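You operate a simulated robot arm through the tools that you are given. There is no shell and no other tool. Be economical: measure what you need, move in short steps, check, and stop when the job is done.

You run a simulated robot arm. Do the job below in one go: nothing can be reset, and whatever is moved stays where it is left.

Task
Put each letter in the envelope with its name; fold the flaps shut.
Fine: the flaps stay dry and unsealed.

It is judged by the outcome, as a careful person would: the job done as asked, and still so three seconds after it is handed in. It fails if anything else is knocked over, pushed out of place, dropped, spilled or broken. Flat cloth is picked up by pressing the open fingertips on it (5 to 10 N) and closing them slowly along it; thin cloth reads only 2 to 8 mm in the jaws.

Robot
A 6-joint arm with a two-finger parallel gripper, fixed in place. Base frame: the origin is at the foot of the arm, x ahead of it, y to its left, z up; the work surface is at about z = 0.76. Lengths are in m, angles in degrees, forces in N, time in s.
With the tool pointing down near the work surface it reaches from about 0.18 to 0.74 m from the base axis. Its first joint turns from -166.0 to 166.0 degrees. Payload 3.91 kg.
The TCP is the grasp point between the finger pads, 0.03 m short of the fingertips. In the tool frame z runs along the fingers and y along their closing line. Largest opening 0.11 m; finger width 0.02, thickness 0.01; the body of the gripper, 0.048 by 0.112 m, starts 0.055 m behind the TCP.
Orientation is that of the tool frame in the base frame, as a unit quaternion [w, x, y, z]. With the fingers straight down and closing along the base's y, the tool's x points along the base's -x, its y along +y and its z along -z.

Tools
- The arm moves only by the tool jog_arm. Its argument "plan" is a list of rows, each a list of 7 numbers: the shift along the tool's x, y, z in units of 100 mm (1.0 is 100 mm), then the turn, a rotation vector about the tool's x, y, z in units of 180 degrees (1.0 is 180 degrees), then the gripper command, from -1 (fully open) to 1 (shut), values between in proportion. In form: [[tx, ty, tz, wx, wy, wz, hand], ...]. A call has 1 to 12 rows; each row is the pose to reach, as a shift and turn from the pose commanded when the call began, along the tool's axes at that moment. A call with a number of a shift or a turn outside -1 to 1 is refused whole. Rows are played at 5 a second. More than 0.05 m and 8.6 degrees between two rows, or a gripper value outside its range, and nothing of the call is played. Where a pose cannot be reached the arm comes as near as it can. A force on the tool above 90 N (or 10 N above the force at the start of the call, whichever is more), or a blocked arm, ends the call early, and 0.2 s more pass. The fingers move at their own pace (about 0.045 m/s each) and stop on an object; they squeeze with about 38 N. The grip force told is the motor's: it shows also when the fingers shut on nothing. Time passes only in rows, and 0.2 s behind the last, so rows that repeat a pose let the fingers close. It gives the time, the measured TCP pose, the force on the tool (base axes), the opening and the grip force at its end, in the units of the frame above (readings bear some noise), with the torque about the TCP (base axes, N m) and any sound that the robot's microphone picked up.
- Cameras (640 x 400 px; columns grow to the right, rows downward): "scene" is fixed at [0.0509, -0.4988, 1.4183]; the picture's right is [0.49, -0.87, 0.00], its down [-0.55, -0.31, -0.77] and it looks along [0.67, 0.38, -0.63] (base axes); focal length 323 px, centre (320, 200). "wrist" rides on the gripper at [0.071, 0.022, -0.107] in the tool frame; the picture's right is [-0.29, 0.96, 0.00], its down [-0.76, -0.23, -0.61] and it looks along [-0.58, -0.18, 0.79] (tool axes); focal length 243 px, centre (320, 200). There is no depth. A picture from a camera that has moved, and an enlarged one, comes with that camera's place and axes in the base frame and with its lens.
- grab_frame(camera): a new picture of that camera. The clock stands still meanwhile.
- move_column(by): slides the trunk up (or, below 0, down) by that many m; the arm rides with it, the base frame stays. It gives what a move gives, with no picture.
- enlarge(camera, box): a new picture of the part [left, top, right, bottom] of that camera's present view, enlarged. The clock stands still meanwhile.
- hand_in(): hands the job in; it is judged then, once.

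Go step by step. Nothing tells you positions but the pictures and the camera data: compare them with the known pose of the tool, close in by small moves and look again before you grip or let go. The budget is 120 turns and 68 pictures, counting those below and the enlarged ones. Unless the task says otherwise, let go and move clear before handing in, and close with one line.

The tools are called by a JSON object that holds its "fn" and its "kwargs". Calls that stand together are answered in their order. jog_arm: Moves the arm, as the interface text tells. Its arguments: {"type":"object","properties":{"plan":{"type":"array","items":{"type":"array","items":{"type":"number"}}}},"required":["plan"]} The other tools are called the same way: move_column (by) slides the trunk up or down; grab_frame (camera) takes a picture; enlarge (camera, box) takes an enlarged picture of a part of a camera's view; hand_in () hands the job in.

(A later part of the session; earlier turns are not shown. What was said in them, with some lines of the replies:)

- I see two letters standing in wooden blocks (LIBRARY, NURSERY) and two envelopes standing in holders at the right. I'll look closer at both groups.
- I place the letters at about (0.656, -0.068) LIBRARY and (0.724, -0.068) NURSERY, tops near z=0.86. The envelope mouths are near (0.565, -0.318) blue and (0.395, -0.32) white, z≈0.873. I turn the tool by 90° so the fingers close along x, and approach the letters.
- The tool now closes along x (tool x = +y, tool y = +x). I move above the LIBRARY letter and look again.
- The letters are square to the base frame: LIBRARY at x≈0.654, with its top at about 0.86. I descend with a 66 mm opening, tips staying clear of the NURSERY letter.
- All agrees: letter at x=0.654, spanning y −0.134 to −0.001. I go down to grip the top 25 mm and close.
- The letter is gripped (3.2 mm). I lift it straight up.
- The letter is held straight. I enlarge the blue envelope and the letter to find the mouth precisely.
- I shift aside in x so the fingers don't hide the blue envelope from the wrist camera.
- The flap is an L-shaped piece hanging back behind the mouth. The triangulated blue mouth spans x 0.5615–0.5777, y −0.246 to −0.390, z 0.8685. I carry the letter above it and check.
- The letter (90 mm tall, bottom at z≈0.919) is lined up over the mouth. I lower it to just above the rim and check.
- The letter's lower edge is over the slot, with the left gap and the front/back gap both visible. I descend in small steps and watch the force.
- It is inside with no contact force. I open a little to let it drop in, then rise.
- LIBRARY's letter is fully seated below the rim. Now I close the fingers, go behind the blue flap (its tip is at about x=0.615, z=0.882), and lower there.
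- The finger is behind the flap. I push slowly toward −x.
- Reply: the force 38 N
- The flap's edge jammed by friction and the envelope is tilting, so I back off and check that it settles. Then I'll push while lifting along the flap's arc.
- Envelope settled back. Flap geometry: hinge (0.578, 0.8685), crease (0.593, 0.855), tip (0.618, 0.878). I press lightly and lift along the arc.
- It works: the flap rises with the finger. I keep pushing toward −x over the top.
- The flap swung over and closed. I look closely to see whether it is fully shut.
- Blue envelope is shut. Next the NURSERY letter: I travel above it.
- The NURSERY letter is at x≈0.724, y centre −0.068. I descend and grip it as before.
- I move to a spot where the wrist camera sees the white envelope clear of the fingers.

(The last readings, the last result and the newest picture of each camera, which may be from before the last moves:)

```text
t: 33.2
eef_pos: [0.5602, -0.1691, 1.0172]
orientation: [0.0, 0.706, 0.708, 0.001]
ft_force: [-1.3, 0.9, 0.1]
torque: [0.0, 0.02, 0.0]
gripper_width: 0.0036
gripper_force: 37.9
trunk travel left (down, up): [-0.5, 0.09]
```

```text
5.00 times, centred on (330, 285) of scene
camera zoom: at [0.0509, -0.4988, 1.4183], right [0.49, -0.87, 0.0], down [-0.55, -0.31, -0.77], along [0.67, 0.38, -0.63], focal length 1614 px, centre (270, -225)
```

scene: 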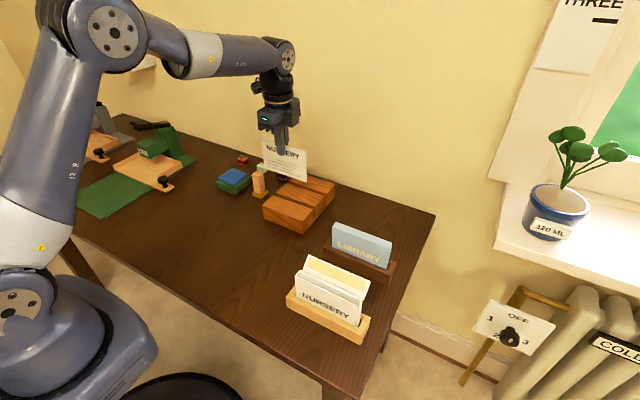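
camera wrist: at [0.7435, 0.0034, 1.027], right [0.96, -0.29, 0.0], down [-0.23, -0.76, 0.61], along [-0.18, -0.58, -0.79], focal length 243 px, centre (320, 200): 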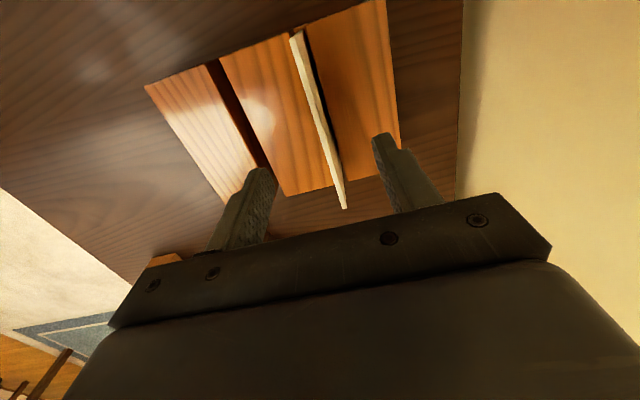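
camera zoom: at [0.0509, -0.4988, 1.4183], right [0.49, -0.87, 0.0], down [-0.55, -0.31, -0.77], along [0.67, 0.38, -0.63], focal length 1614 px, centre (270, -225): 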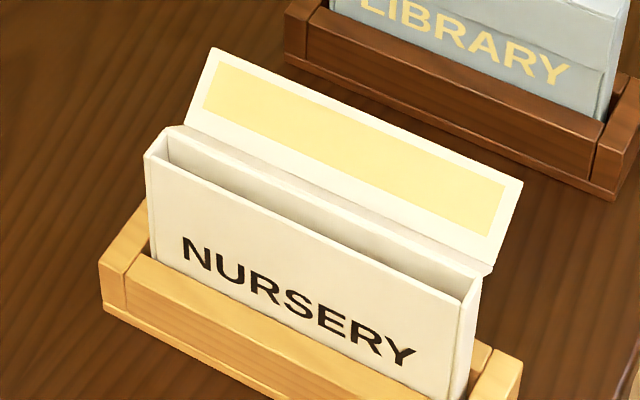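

White mouth: x 0.391–0.409, y −0.246 to −0.391, z 0.8685. I carry the letter to (0.400, −0.318).

{"fn": "jog_arm", "kwargs": {"plan": [[-0.25, -0.27, 0, 0, 0, 0, 1], [-0.5, -0.54, 0, 0, 0, 0, 1], [-0.75, -0.8, 0, 0, 0, 0, 1], [-0.75, -0.8, 0, 0, 0, 0, 1]]}}

{"fn": "jog_arm", "kwargs": {"plan": [[-0.25, -0.27, 0, 0, 0, 0, 1], [-0.5, -0.54, 0, 0, 0, 0, 1], [-0.75, -0.8, 0.1, 0, 0, 0, 1], [-0.75, -0.8, 0.3, 0, 0, 0, 1], [-0.75, -0.8, 0.48, 0, 0, 0, 1], [-0.75, -0.8, 0.48, 0, 0, 0, 1]]}}

{"fn": "enlarge", "kwargs": {"camera": "scene", "box": [280, 215, 390, 325]}}

{"fn": "enlarge", "kwargs": {"camera": "wrist", "box": [250, 0, 410, 170]}}

```text
t: 34.2
eef_pos: [0.4811, -0.2426, 1.018]
orientation: [0.0, 0.707, 0.707, 0.0]
ft_force: [-0.5, -0.5, 0.6]
torque: [0.05, -0.01, -0.03]
gripper_width: 0.0035
gripper_force: 38.1
trunk travel left (down, up): [-0.5, 0.09]
```

```text
t: 35.6
eef_pos: [0.3984, -0.3185, 0.9693]
orientation: [0.0, 0.707, 0.707, 0.0]
ft_force: [0.5, 0.0, -1.0]
torque: [0.0, 0.04, -0.03]
gripper_width: 0.0036
gripper_force: 38.1
trunk travel left (down, up): [-0.5, 0.09]
```

```text
3.64 times, centred on (335, 270) of scene
camera zoom: at [0.0509, -0.4988, 1.4183], right [0.49, -0.87, 0.0], down [-0.55, -0.31, -0.77], along [0.67, 0.38, -0.63], focal length 1174 px, centre (266, -54)
```

zoom: 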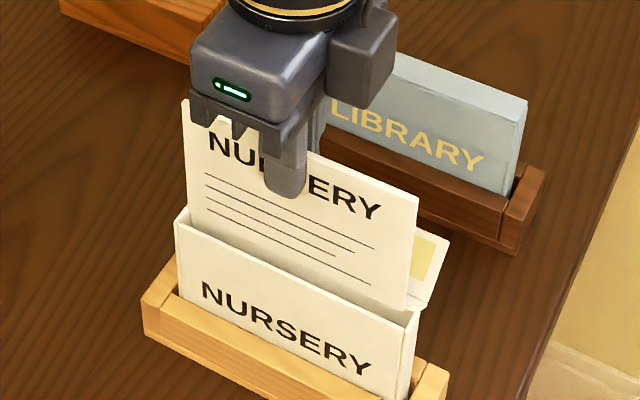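

```text
2.35 times, centred on (330, 85) of wrist
camera zoom: at [0.4207, -0.2466, 1.0772], right [0.96, -0.29, 0.0], down [-0.23, -0.76, 0.61], along [-0.18, -0.58, -0.79], focal length 571 px, centre (296, 471)
```

zoom: 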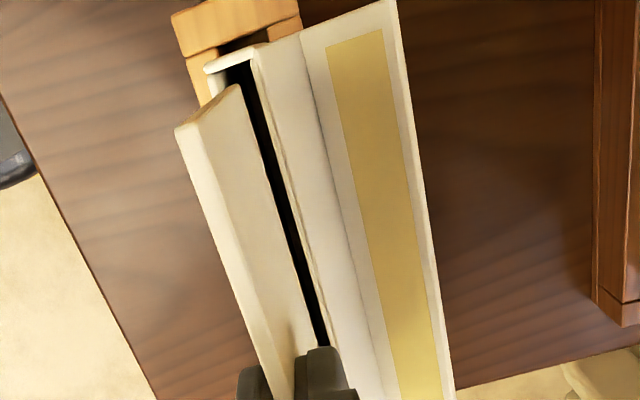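

The alignment matches the first insertion. I lower it in steps.

{"fn": "jog_arm", "kwargs": {"plan": [[0, 0, 0.06, 0, 0, 0, 1], [0, 0, 0.12, 0, 0, 0, 1], [0, 0, 0.2, 0, 0, 0, 1]]}}

{"fn": "jog_arm", "kwargs": {"plan": [[0, 0, 0.1, 0, 0, 0, 1], [0, 0, 0.2, 0, 0, 0, 1], [0, 0, 0.3, 0, 0, 0, 1], [0, 0, 0.42, 0, 0, 0, 1]]}}

{"fn": "enlarge", "kwargs": {"camera": "scene", "box": [280, 235, 390, 345]}}

```text
t: 36.4
eef_pos: [0.398, -0.3174, 0.95]
orientation: [-0.001, 0.707, 0.707, 0.0]
ft_force: [0.7, -0.7, -0.6]
torque: [0.0, -0.05, 0.02]
gripper_width: 0.0034
gripper_force: 38.3
trunk travel left (down, up): [-0.5, 0.09]
```

```text
t: 37.4
eef_pos: [0.3997, -0.3173, 0.9075]
orientation: [0.0, 0.707, 0.707, 0.0]
ft_force: [1.3, 0.1, -1.0]
torque: [0.02, 0.03, -0.02]
gripper_width: 0.0033
gripper_force: 38.4
trunk travel left (down, up): [-0.5, 0.09]
```

```text
3.64 times, centred on (335, 290) of scene
camera zoom: at [0.0509, -0.4988, 1.4183], right [0.49, -0.87, 0.0], down [-0.55, -0.31, -0.77], along [0.67, 0.38, -0.63], focal length 1174 px, centre (266, -127)
```

zoom: 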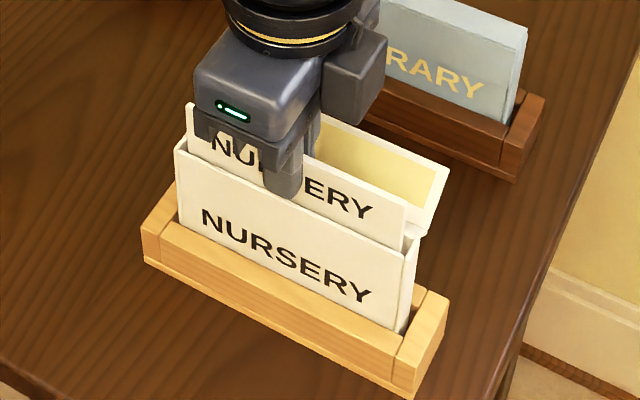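

Inside, no contact force. I release, rise, and then move over behind the white flap.

{"fn": "jog_arm", "kwargs": {"plan": [[0, 0, 0, 0, 0, 0, 0.8], [0, 0, 0, 0, 0, 0, 0.65], [0, 0, 0, 0, 0, 0, 0.65], [0, 0, 0, 0, 0, 0, 0.65], [0, 0, -0.3, 0, 0, 0, 0.65], [0, 0, -0.6, 0, 0, 0, 0.65], [0, 0, -0.9, 0, 0, 0, 0.65]]}}

{"fn": "enlarge", "kwargs": {"camera": "scene", "box": [280, 235, 390, 345]}}

```text
t: 39.0
eef_pos: [0.3992, -0.318, 0.9991]
orientation: [0.0, 0.707, 0.707, 0.0]
ft_force: [1.1, 0.1, 0.9]
torque: [0.01, 0.01, 0.01]
gripper_width: 0.0192
gripper_force: 0.0
trunk travel left (down, up): [-0.5, 0.09]
```

```text
3.64 times, centred on (335, 290) of scene
camera zoom: at [0.0509, -0.4988, 1.4183], right [0.49, -0.87, 0.0], down [-0.55, -0.31, -0.77], along [0.67, 0.38, -0.63], focal length 1174 px, centre (266, -127)
```

zoom: 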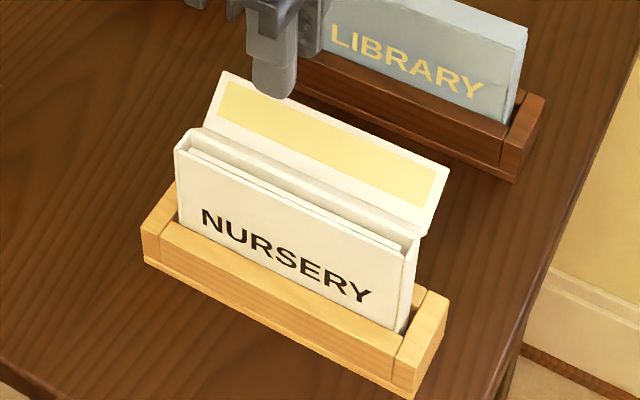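

NURSERY's letter is seated. I repeat the flap motion with the same offsets: behind the white flap at x≈0.478, z≈0.898.

{"fn": "jog_arm", "kwargs": {"plan": [[0, 0.25, 0, 0, 0, 0, 1], [0, 0.5, 0, 0, 0, 0, 1], [0, 0.785, 0, 0, 0, 0, 1], [0, 0.785, 0.25, 0, 0, 0, 1], [0, 0.785, 0.5, 0, 0, 0, 1], [0, 0.785, 0.75, 0, 0, 0, 1], [0, 0.785, 1.0, 0, 0, 0, 1], [0, 0.785, 1.0, 0, 0, 0, 1]]}}

{"fn": "enlarge", "kwargs": {"camera": "scene", "box": [280, 215, 390, 325]}}

{"fn": "enlarge", "kwargs": {"camera": "wrist", "box": [120, 10, 360, 250]}}

```text
t: 40.8
eef_pos: [0.4777, -0.3172, 0.896]
orientation: [-0.001, 0.707, 0.707, 0.0]
ft_force: [-0.2, -0.6, -0.3]
torque: [0.01, 0.02, -0.02]
gripper_width: 0.0
gripper_force: 37.7
trunk travel left (down, up): [-0.5, 0.09]
```

```text
3.64 times, centred on (335, 270) of scene
camera zoom: at [0.0509, -0.4988, 1.4183], right [0.49, -0.87, 0.0], down [-0.55, -0.31, -0.77], along [0.67, 0.38, -0.63], focal length 1174 px, centre (266, -54)
```

zoom: 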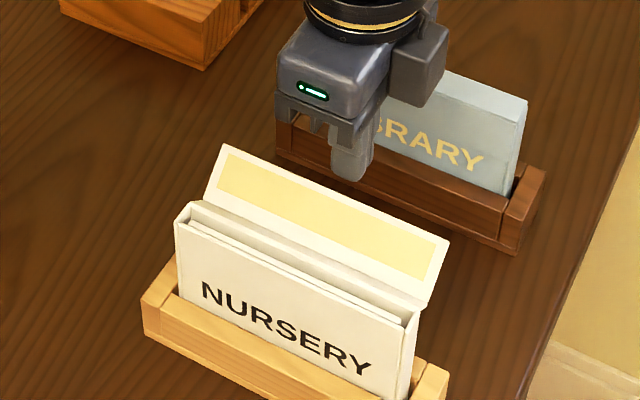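

```text
1.67 times, centred on (240, 130) of wrist
camera zoom: at [0.4991, -0.2463, 1.0047], right [0.96, -0.29, 0.0], down [-0.23, -0.76, 0.61], along [-0.18, -0.58, -0.79], focal length 404 px, centre (453, 317)
```

zoom: 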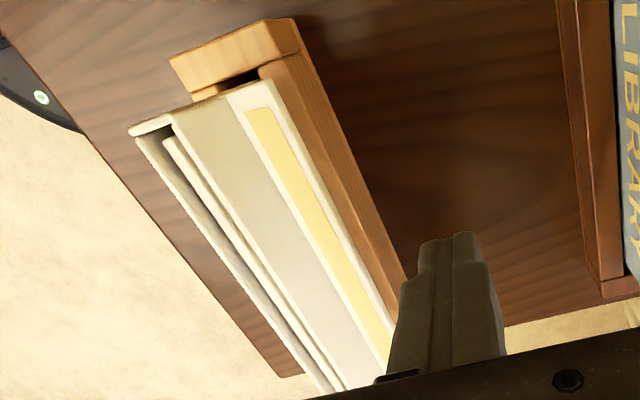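

The finger sits about 2.5 mm farther back than last time; I add that and run the same lift-and-push arc.

{"fn": "jog_arm", "kwargs": {"plan": [[0, -0.12, 0, 0, 0, 0, 1], [0, -0.22, 0, 0, 0, 0, 1], [0, -0.25, 0, 0, 0, 0, 1], [0, -0.28, -0.08, 0, 0, 0, 1], [0, -0.34, -0.17, 0, 0, 0, 1], [0, -0.42, -0.245, 0, 0, 0, 1], [0, -0.505, -0.26, 0, 0, 0, 1]]}}

{"fn": "enlarge", "kwargs": {"camera": "scene", "box": [280, 215, 390, 325]}}

```text
t: 42.4
eef_pos: [0.4279, -0.3182, 0.9239]
orientation: [0.0, 0.707, 0.707, 0.0]
ft_force: [0.8, -0.5, 0.4]
torque: [0.01, -0.01, 0.03]
gripper_width: 0.0001
gripper_force: 37.8
trunk travel left (down, up): [-0.5, 0.09]
```

```text
3.64 times, centred on (335, 270) of scene
camera zoom: at [0.0509, -0.4988, 1.4183], right [0.49, -0.87, 0.0], down [-0.55, -0.31, -0.77], along [0.67, 0.38, -0.63], focal length 1174 px, centre (266, -54)
```

zoom: 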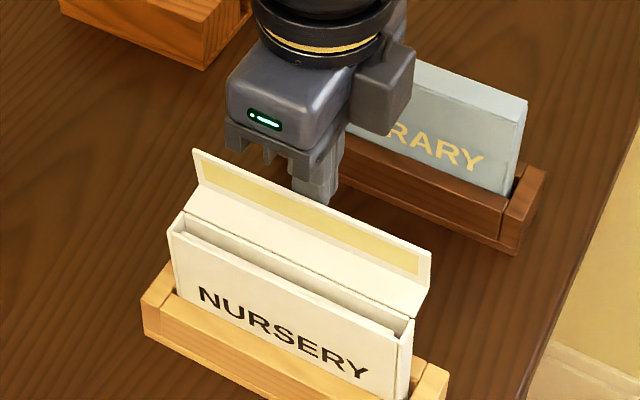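

The white flap is up. I push it on over the top.

{"fn": "jog_arm", "kwargs": {"plan": [[0, -0.08, 0, 0, 0, 0, 1], [0, -0.16, 0, 0, 0, 0, 1], [0, -0.24, 0.03, 0, 0, 0, 1], [0, -0.32, 0.05, 0, 0, 0, 1], [0, -0.4, 0.05, 0, 0, 0, 1]]}}

{"fn": "jog_arm", "kwargs": {"plan": [[0, 0, -0.3, 0, 0, 0, 1], [0, 0, -0.6, 0, 0, 0, 1], [0, 0, -1.0, 0, 0, 0, 1], [0, 0, -1.0, 0, 0, 0, 1]]}}

{"fn": "enlarge", "kwargs": {"camera": "scene", "box": [270, 200, 420, 350]}}

{"fn": "grab_frame", "kwargs": {"camera": "wrist"}}

```text
t: 43.6
eef_pos: [0.3879, -0.3176, 0.919]
orientation: [0.0, 0.707, 0.707, 0.0]
ft_force: [-0.8, 0.3, -0.3]
torque: [0.0, -0.01, -0.01]
gripper_width: 0.0
gripper_force: 37.8
trunk travel left (down, up): [-0.5, 0.09]
```

```text
t: 44.6
eef_pos: [0.3866, -0.3181, 1.0172]
orientation: [0.001, 0.707, 0.707, 0.0]
ft_force: [-0.3, 0.5, -0.2]
torque: [-0.01, 0.01, 0.03]
gripper_width: 0.0
gripper_force: 37.3
trunk travel left (down, up): [-0.5, 0.09]
```

```text
2.67 times, centred on (345, 275) of scene
camera zoom: at [0.0509, -0.4988, 1.4183], right [0.49, -0.87, 0.0], down [-0.55, -0.31, -0.77], along [0.67, 0.38, -0.63], focal length 861 px, centre (253, 0)
```

zoom: 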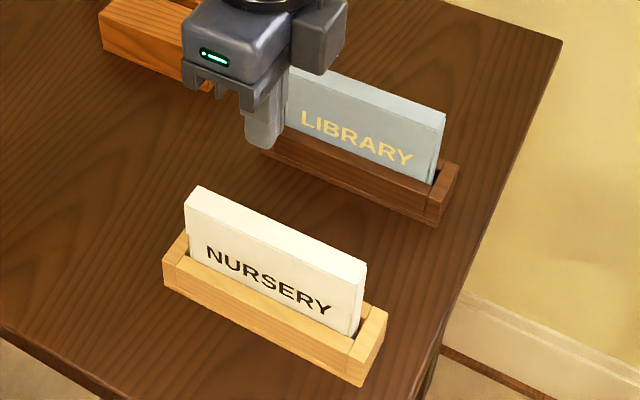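

```text
20 pictures are left
camera wrist: at [0.4083, -0.2464, 1.1253], right [0.96, -0.29, 0.0], down [-0.23, -0.76, 0.61], along [-0.18, -0.58, -0.79], focal length 243 px, centre (320, 200)
```

wrist: 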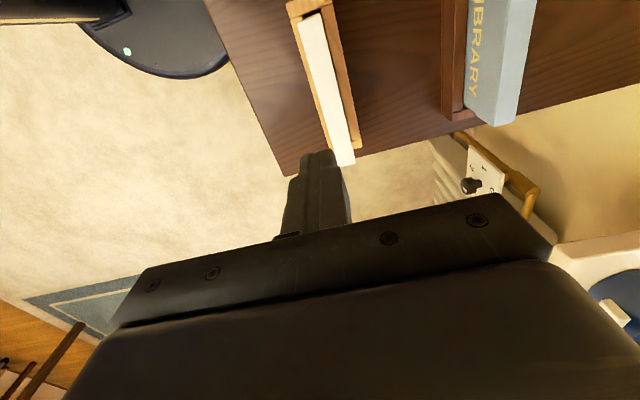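

Both flaps look closed. I check each closely, and the whole scene, before handing in.

{"fn": "enlarge", "kwargs": {"camera": "scene", "box": [300, 260, 380, 340]}}

{"fn": "grab_frame", "kwargs": {"camera": "scene"}}

{"fn": "enlarge", "kwargs": {"camera": "wrist", "box": [270, 0, 530, 170]}}

```text
5.00 times, centred on (340, 300) of scene
camera zoom: at [0.0509, -0.4988, 1.4183], right [0.49, -0.87, 0.0], down [-0.55, -0.31, -0.77], along [0.67, 0.38, -0.63], focal length 1614 px, centre (220, -300)
```

zoom: 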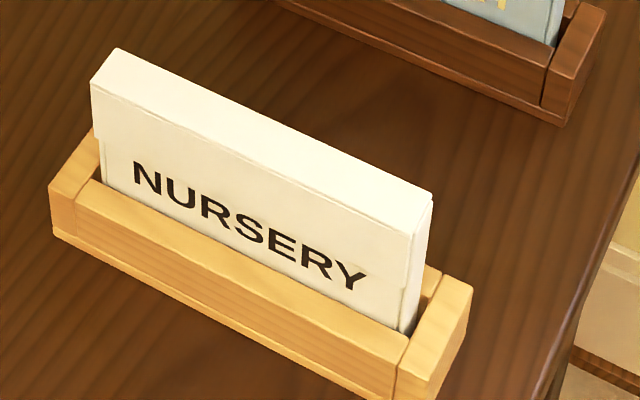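

```text
18 pictures are left
```

scene: 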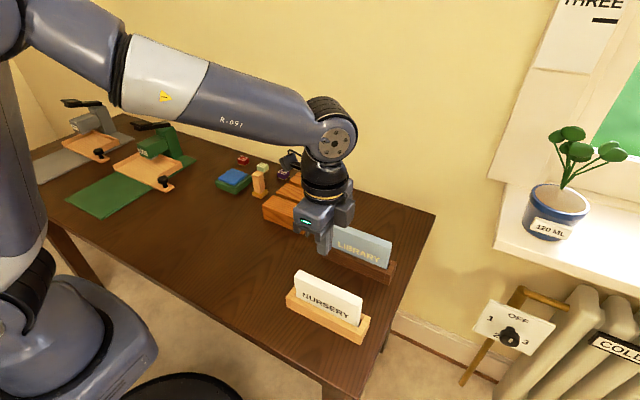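

```text
2.35 times, centred on (400, 85) of wrist
camera zoom: at [0.4083, -0.2464, 1.1253], right [0.96, -0.29, 0.0], down [-0.23, -0.76, 0.61], along [-0.18, -0.58, -0.79], focal length 571 px, centre (132, 471)
```

zoom: 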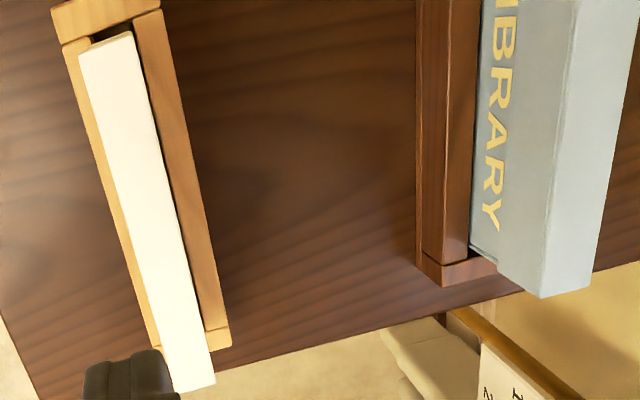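

Both letters are in their matching envelopes with the flaps folded shut, nothing else has moved, and the arm is clear. I hand in.

{"fn": "hand_in", "kwargs": {}}

```text
The job is handed in.
```

The LIBRARY and NURSERY letters are each in the envelope with their name, and both flaps are folded shut, dry and unsealed. The first push on the blue LIBRARY flap tilted its envelope; it settled back in its holder when I backed off, and nothing else moved.
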